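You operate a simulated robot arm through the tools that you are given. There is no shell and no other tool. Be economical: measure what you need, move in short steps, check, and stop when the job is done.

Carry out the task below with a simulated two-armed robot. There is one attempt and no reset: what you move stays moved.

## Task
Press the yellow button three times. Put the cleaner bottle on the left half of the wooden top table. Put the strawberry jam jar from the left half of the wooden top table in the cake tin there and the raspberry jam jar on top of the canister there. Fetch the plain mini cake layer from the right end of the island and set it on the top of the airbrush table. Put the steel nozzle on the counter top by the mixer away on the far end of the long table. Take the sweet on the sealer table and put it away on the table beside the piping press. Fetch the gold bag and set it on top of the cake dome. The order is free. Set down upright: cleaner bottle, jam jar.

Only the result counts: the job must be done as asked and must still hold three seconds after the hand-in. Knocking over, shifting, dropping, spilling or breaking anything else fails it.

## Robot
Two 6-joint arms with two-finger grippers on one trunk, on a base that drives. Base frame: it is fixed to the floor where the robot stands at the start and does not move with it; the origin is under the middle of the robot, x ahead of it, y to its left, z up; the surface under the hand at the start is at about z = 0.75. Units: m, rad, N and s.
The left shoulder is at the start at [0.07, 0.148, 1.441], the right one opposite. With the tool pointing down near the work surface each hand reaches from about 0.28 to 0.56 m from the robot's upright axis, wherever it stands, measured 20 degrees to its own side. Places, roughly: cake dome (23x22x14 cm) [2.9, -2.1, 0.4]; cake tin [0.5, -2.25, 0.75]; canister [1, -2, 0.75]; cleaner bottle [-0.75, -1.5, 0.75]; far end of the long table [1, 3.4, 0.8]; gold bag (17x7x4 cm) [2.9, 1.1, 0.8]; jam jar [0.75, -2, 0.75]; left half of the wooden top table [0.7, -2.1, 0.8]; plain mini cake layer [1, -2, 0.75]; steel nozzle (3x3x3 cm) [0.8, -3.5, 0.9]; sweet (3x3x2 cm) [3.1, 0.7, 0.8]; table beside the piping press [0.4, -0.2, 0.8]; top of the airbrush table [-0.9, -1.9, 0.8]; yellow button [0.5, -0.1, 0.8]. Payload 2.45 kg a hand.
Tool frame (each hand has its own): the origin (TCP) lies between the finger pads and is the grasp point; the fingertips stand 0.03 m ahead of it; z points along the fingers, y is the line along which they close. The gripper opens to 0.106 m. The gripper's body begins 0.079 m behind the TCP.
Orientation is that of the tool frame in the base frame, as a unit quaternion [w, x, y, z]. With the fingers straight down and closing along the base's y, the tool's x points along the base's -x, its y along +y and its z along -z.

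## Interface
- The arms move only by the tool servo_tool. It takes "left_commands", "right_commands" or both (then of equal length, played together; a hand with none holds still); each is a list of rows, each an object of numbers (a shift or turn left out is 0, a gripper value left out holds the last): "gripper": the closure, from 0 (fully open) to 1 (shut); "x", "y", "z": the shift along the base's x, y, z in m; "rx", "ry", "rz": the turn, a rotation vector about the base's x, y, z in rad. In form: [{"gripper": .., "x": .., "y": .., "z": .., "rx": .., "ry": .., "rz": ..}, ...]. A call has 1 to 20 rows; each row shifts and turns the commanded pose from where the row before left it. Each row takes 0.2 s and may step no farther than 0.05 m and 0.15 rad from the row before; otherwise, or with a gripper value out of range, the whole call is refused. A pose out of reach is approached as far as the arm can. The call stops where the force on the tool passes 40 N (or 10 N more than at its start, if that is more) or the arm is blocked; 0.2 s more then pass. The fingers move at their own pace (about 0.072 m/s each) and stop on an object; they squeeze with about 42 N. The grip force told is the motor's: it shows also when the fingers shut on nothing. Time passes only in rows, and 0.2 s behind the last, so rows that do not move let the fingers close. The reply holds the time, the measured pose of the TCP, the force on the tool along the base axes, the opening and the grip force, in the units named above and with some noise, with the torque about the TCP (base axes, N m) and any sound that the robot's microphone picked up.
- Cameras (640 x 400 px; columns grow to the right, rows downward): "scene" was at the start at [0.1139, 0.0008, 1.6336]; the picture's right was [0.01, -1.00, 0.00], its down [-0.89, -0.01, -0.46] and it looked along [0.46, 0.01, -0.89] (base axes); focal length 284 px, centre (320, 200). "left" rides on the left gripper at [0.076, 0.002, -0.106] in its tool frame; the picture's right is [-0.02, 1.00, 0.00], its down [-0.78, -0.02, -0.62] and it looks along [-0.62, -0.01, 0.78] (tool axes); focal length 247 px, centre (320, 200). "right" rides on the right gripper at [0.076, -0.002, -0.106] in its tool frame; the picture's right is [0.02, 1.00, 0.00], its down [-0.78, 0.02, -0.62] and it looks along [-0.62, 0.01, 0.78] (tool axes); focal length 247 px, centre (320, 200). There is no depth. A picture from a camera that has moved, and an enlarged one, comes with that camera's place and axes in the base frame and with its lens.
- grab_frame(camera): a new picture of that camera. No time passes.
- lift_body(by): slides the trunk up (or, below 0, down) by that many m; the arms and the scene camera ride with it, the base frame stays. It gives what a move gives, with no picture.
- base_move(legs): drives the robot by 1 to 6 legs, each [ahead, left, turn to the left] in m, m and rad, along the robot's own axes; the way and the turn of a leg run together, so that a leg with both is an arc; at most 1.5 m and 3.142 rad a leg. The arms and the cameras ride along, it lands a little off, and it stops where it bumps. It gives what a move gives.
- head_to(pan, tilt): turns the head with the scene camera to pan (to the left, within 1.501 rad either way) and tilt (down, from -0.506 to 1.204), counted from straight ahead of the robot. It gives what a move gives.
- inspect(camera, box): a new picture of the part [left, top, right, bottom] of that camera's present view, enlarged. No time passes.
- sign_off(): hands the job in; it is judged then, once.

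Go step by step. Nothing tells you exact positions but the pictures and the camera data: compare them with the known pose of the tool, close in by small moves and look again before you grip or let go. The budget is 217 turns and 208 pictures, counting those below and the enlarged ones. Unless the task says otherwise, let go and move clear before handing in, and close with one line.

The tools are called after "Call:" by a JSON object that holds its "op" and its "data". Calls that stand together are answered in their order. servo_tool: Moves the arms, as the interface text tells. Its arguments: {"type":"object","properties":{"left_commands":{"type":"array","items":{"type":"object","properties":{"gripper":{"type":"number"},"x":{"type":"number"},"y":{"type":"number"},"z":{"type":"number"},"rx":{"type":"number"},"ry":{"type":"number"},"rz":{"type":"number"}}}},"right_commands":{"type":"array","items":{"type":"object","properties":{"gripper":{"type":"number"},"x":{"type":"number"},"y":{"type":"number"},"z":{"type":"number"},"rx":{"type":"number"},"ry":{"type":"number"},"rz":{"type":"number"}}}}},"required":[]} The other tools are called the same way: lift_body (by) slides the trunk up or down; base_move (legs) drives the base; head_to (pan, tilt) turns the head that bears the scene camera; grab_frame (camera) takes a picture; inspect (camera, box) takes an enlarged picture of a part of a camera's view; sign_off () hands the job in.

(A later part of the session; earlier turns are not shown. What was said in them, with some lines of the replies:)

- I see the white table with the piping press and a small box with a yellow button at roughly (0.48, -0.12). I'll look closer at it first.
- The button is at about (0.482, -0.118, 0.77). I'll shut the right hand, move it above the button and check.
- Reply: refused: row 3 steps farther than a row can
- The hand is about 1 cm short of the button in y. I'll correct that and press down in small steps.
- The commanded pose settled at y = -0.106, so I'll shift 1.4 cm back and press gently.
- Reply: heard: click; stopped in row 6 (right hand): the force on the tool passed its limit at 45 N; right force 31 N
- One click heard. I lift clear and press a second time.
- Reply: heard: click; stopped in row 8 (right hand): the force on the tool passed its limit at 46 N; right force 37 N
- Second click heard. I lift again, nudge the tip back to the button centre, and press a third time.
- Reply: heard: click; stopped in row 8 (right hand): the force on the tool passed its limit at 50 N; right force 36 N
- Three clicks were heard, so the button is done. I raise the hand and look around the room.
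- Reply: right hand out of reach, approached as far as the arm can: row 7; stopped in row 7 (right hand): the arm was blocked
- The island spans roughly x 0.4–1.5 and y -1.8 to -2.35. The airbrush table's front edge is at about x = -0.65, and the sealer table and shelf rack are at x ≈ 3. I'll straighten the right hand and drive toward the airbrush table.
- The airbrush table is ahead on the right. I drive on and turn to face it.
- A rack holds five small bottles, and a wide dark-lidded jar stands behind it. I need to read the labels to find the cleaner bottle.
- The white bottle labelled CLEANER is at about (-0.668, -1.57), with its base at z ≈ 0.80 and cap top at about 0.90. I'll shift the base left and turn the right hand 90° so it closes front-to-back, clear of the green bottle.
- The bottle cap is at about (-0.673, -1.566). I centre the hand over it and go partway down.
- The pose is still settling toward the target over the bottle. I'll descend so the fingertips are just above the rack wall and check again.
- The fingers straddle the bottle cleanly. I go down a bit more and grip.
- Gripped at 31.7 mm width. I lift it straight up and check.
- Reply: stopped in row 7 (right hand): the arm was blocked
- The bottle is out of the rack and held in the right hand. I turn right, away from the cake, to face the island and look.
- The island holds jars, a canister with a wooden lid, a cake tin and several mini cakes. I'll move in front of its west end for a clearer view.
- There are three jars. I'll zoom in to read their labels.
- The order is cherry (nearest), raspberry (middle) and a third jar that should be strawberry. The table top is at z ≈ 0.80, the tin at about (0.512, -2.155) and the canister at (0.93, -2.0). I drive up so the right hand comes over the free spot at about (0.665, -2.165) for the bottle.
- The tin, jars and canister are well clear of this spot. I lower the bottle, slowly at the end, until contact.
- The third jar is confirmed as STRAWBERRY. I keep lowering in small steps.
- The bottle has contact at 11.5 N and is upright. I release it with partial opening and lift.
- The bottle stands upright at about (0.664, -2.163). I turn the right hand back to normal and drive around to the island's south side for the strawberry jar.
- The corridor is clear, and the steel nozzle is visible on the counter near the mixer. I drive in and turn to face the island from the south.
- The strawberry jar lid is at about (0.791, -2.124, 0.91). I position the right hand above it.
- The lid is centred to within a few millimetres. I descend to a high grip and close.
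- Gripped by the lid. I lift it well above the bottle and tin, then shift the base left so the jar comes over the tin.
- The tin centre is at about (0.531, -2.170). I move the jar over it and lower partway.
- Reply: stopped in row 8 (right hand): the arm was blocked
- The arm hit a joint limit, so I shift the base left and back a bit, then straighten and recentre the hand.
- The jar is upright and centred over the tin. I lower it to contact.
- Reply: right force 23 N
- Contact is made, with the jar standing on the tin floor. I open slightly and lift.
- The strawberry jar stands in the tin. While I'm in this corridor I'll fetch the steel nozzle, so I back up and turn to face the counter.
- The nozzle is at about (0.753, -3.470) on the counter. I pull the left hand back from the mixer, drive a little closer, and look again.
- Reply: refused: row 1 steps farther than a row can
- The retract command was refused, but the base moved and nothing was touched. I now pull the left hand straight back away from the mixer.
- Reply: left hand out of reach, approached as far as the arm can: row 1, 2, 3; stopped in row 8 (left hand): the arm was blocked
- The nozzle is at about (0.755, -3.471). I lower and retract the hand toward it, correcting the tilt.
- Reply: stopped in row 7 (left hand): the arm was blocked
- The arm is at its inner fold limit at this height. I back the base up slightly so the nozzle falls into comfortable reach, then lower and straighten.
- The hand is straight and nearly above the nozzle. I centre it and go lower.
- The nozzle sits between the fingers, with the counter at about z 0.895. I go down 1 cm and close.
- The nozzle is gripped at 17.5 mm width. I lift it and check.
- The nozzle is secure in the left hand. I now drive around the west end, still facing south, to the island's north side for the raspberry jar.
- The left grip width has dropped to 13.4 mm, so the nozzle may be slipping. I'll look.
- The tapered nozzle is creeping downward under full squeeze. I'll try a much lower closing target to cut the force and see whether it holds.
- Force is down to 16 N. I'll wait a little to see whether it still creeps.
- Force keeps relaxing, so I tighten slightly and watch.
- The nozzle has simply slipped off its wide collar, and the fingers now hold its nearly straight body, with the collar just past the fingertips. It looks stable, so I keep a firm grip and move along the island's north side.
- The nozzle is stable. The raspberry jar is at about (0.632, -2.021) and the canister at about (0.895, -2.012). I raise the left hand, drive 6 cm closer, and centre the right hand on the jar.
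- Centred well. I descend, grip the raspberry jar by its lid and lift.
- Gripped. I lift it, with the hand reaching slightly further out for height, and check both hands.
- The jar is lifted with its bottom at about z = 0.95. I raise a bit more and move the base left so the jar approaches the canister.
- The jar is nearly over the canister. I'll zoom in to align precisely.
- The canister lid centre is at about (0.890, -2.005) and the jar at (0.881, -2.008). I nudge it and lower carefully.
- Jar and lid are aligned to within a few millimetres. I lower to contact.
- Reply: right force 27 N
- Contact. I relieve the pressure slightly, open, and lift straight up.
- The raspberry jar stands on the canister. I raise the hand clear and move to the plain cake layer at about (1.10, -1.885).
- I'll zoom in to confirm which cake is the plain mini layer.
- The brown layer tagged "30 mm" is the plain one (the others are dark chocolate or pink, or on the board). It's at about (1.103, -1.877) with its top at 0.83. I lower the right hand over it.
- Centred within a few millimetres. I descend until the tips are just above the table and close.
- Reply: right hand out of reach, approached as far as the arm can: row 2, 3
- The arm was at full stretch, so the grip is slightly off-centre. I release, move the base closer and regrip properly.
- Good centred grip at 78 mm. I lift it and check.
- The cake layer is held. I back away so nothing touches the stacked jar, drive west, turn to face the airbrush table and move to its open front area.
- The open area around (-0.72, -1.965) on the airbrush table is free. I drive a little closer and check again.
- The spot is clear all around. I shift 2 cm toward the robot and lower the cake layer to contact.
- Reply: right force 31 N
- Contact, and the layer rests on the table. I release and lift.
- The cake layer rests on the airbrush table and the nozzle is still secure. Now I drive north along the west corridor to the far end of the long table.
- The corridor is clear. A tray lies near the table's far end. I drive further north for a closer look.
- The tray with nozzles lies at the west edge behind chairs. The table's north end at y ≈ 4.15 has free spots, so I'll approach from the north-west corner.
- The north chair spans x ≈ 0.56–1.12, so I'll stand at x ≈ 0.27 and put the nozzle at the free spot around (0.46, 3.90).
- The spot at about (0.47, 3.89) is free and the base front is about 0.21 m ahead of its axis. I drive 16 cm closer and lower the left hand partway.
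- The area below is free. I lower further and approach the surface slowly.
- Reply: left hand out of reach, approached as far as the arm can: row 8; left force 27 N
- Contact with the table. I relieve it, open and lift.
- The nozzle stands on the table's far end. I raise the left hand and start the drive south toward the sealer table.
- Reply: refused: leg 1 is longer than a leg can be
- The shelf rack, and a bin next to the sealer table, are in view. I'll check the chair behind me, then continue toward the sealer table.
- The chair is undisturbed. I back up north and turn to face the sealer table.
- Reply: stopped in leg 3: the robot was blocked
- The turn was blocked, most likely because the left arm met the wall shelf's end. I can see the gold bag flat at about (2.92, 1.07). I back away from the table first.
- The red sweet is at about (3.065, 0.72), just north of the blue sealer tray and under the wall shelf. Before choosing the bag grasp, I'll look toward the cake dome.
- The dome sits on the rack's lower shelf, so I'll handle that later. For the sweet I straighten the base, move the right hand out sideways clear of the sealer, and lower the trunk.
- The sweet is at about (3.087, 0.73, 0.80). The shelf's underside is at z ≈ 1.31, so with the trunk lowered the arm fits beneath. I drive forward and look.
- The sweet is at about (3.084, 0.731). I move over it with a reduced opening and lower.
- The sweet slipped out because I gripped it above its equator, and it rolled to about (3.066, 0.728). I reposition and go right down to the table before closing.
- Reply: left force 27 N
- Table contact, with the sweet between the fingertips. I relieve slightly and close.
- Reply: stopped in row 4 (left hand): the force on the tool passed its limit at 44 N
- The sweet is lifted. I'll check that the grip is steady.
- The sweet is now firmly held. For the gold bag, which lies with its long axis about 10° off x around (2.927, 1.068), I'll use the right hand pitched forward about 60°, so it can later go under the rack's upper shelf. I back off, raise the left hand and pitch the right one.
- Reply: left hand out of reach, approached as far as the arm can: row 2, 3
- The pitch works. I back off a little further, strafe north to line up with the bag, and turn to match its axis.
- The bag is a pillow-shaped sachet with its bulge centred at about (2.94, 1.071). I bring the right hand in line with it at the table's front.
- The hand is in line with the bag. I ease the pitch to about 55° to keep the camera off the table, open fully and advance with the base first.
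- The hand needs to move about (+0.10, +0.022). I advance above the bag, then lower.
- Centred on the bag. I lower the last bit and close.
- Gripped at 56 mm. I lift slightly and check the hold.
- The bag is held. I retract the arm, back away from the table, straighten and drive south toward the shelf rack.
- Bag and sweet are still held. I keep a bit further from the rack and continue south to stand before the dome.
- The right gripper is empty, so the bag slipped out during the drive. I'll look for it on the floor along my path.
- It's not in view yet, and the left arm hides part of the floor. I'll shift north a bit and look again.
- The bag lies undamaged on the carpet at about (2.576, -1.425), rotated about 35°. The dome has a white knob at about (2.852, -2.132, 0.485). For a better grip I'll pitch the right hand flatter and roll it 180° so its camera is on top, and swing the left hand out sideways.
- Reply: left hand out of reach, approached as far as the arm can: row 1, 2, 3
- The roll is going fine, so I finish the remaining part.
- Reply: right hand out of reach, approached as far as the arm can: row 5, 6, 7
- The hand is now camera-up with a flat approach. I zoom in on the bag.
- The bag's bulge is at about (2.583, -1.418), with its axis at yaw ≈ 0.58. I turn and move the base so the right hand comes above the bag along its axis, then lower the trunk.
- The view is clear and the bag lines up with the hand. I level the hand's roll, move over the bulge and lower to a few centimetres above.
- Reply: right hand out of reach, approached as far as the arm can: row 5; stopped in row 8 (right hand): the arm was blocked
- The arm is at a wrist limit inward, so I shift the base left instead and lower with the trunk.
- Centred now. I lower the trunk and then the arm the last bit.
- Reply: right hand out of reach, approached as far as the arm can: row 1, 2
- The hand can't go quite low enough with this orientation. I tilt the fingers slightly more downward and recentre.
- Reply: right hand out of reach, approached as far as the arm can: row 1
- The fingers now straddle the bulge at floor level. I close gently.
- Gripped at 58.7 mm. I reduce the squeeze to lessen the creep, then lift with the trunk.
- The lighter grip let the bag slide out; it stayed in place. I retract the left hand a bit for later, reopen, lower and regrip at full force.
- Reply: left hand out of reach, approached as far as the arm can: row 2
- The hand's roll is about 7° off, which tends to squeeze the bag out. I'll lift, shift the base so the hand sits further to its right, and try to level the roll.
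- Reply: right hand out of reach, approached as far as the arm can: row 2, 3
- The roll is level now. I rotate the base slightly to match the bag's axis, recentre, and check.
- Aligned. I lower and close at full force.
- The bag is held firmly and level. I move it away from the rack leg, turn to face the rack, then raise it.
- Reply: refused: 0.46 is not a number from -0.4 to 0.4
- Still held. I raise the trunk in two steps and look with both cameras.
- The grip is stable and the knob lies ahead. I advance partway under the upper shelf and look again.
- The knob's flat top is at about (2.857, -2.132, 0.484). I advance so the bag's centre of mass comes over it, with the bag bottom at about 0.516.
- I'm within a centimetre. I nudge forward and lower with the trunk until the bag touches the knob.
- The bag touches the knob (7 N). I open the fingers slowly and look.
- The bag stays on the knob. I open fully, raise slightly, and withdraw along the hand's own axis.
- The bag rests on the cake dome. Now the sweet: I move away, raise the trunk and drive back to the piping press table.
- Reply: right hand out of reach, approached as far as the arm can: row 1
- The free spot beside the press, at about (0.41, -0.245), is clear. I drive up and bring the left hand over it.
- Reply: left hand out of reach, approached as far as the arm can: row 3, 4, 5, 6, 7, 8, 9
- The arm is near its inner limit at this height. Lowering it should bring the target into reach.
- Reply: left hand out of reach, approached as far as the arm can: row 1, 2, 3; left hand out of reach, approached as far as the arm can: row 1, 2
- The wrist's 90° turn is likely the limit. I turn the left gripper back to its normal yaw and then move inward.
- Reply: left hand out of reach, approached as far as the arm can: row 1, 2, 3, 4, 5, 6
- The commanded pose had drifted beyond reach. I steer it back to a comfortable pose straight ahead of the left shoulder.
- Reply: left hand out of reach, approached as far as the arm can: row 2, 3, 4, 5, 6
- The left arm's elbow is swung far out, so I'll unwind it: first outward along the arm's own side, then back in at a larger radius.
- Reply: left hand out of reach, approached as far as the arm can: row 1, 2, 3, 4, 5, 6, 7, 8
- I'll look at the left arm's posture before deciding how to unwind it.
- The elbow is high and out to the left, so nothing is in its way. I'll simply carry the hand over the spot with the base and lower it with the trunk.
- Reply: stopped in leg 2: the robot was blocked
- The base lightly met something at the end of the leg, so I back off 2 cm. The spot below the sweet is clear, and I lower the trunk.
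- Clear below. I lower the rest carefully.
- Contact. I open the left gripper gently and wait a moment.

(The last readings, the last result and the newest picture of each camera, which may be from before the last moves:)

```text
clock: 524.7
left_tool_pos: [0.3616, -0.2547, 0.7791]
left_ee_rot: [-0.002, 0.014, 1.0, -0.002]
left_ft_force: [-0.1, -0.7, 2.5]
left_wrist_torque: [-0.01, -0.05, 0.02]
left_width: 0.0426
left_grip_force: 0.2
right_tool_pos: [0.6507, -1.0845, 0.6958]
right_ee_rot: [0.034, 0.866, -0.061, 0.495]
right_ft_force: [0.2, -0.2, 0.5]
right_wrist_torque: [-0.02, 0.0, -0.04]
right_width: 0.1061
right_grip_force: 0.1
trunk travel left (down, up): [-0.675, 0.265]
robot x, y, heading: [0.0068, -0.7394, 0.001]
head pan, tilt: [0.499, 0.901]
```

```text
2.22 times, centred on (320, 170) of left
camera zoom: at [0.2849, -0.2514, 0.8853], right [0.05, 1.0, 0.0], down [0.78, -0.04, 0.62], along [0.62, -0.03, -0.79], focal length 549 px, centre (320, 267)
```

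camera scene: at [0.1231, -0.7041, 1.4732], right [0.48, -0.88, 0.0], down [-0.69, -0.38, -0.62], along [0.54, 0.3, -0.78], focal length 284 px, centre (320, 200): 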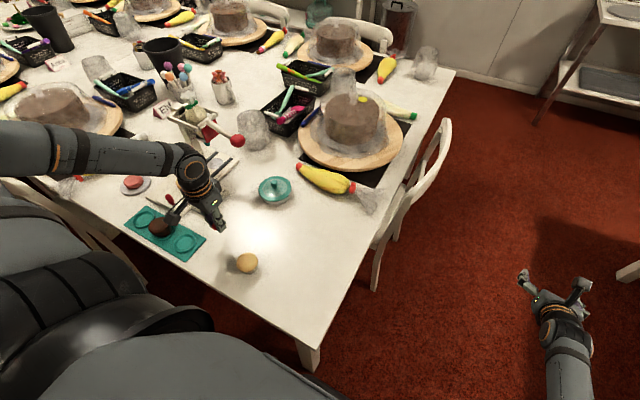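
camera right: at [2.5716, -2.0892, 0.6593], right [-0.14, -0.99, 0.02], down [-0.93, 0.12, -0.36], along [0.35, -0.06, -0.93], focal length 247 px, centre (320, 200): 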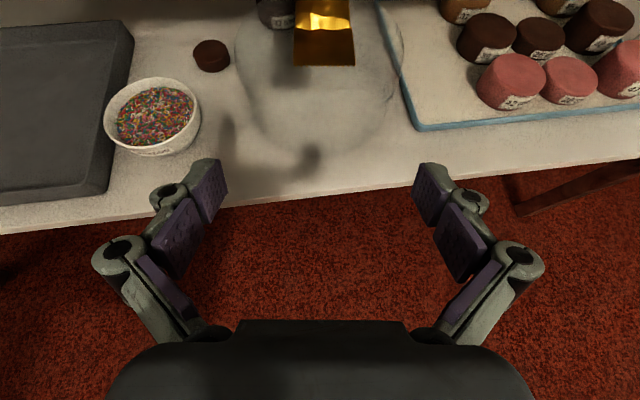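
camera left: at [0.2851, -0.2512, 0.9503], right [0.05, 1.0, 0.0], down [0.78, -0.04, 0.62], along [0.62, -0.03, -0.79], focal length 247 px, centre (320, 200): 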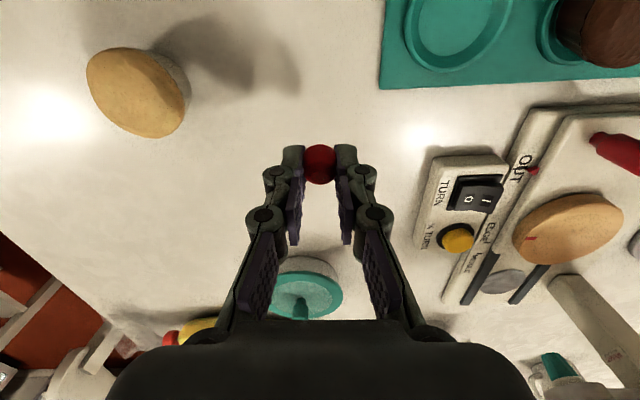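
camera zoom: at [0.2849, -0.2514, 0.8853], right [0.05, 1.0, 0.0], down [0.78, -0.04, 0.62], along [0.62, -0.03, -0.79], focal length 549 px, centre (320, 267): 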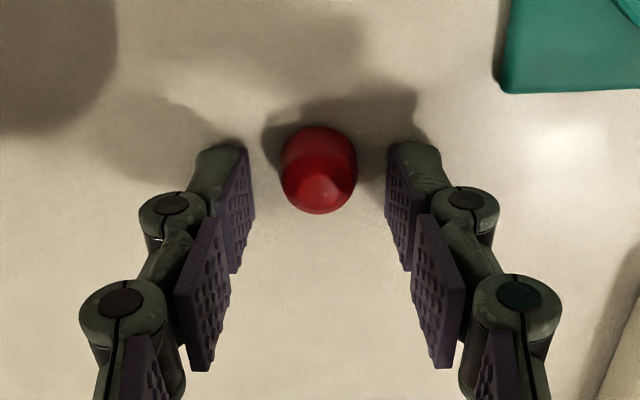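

The sweet rests on the table. I raise the trunk straight up and back away.

Call:
{"op": "lift_body", "data": {"by": 0.26}}

Call:
{"op": "base_move", "data": {"legs": [[-0.3, 0, 0]]}}

Call:
{"op": "head_to", "data": {"pan": 0.45, "tilt": 0.8}}

Call:
{"op": "grab_frame", "data": {"camera": "scene"}}

Call:
{"op": "head_to", "data": {"pan": -1.0, "tilt": 0.5}}

Call:
{"op": "grab_frame", "data": {"camera": "scene"}}

```text
clock: 527.4
left_tool_pos: [0.3616, -0.2553, 1.0389]
left_ee_rot: [-0.002, 0.014, 1.0, -0.001]
left_ft_force: [-0.3, -0.9, -0.1]
left_wrist_torque: [0.01, -0.01, 0.0]
left_width: 0.0425
left_grip_force: 0.1
right_tool_pos: [0.6504, -1.0847, 0.9552]
right_ee_rot: [0.033, 0.866, -0.06, 0.495]
right_ft_force: [1.0, -0.4, 0.2]
right_wrist_torque: [0.0, 0.0, -0.01]
right_width: 0.106
right_grip_force: 0.1
trunk travel left (down, up): [-0.935, 0.005]
robot x, y, heading: [0.004, -0.7453, 0.005]
head pan, tilt: [0.499, 0.901]
```

```text
clock: 529.4
left_tool_pos: [0.0689, -0.2556, 1.0389]
left_ee_rot: [-0.003, 0.015, 1.0, -0.002]
left_ft_force: [-0.1, 0.1, -0.6]
left_wrist_torque: [0.0, 0.03, -0.01]
left_width: 0.0422
left_grip_force: 0.1
right_tool_pos: [0.356, -1.0863, 0.9547]
right_ee_rot: [0.034, 0.866, -0.061, 0.494]
right_ft_force: [-0.3, 0.4, 0.4]
right_wrist_torque: [0.0, -0.02, 0.01]
right_width: 0.1062
right_grip_force: 0.0
trunk travel left (down, up): [-0.935, 0.005]
robot x, y, heading: [-0.289, -0.7413, 0.004]
head pan, tilt: [0.499, 0.901]
```

```text
clock: 530.1
left_tool_pos: [0.0676, -0.2565, 1.0381]
left_ee_rot: [-0.001, 0.014, 1.0, -0.001]
left_ft_force: [0.9, -0.1, 0.0]
left_wrist_torque: [-0.01, -0.01, -0.01]
left_width: 0.0426
left_grip_force: 0.1
right_tool_pos: [0.355, -1.0878, 0.9551]
right_ee_rot: [0.034, 0.866, -0.062, 0.495]
right_ft_force: [0.1, -0.2, 0.5]
right_wrist_torque: [-0.01, 0.01, -0.02]
right_width: 0.1059
right_grip_force: 0.1
trunk travel left (down, up): [-0.935, 0.005]
robot x, y, heading: [-0.2854, -0.7394, -0.004]
head pan, tilt: [0.45, 0.799]
```

```text
21 pictures are left
camera scene: at [-0.1654, -0.7062, 1.676], right [0.44, -0.9, 0.0], down [-0.65, -0.31, -0.7], along [0.63, 0.3, -0.72], focal length 284 px, centre (320, 200)
```

scene: 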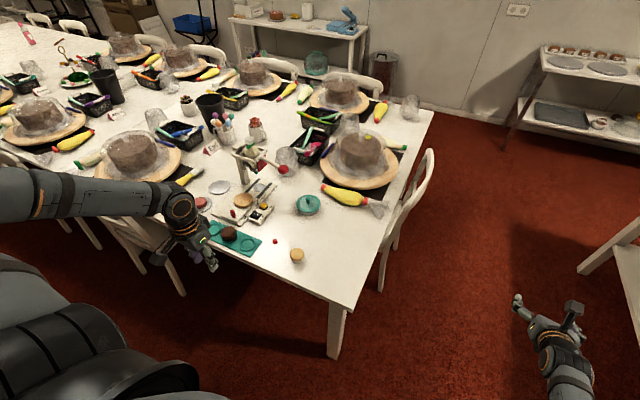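

```text
clock: 531.7
left_tool_pos: [0.0668, -0.2561, 1.0384]
left_ee_rot: [-0.001, 0.014, 1.0, -0.001]
left_ft_force: [0.8, -0.5, 0.2]
left_wrist_torque: [0.02, 0.01, -0.03]
left_width: 0.0423
left_grip_force: 0.1
right_tool_pos: [0.3544, -1.0866, 0.9553]
right_ee_rot: [0.034, 0.866, -0.061, 0.494]
right_ft_force: [-0.1, 0.0, -0.4]
right_wrist_torque: [0.01, -0.02, 0.02]
right_width: 0.1061
right_grip_force: 0.0
trunk travel left (down, up): [-0.935, 0.005]
robot x, y, heading: [-0.2883, -0.7432, -0.002]
head pan, tilt: [-1.0, 0.499]
```

```text
20 pictures are left
camera scene: at [-0.189, -0.8179, 1.702], right [-0.84, -0.54, 0.0], down [-0.26, 0.4, -0.88], along [0.48, -0.74, -0.48], focal length 284 px, centre (320, 200)
```

scene: 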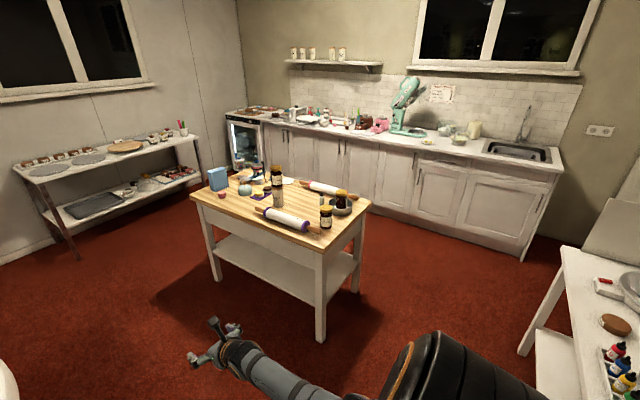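

Everything appears in place. I'll do a final zoom check of the island and the dome.

Call:
{"op": "inspect", "data": {"camera": "scene", "box": [190, 140, 380, 260]}}

Call:
{"op": "inspect", "data": {"camera": "scene", "box": [30, 130, 210, 240]}}

```text
3.33 times, centred on (285, 200) of scene
camera zoom: at [-0.189, -0.8179, 1.702], right [-0.84, -0.54, 0.0], down [-0.26, 0.4, -0.88], along [0.48, -0.74, -0.48], focal length 948 px, centre (437, 200)
```

zoom: 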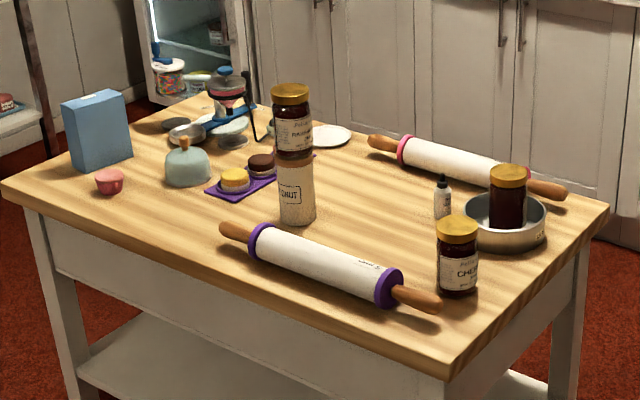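

```text
3.56 times, centred on (120, 185) of scene
camera zoom: at [-0.189, -0.8179, 1.702], right [-0.84, -0.54, 0.0], down [-0.26, 0.4, -0.88], along [0.48, -0.74, -0.48], focal length 1011 px, centre (1031, 253)
```

zoom: 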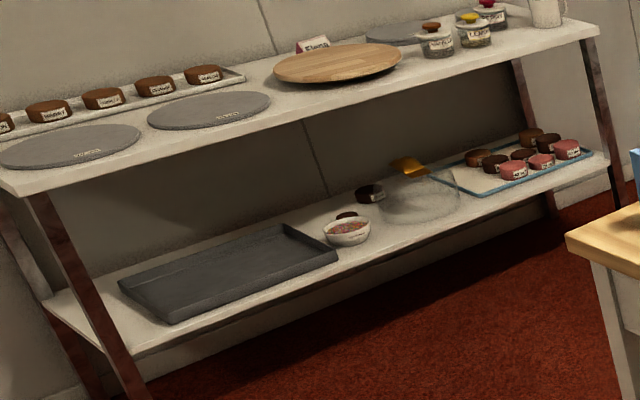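

The final check shows the jars, bottle and gold bag where I put them. The sweet, cake layer and nozzle were seen in place after I set them down, so I hand in.

Call:
{"op": "sign_off", "data": {}}

```text
The job is handed in.
```

I completed every item and handed the job in. On the way I dropped the gold bag on the carpet and picked it up again; it looked undamaged. The sweet also slipped out of my grip once before I lifted it, and I bumped the wall shelf (I think) and something near the long table, with nothing visibly moved.
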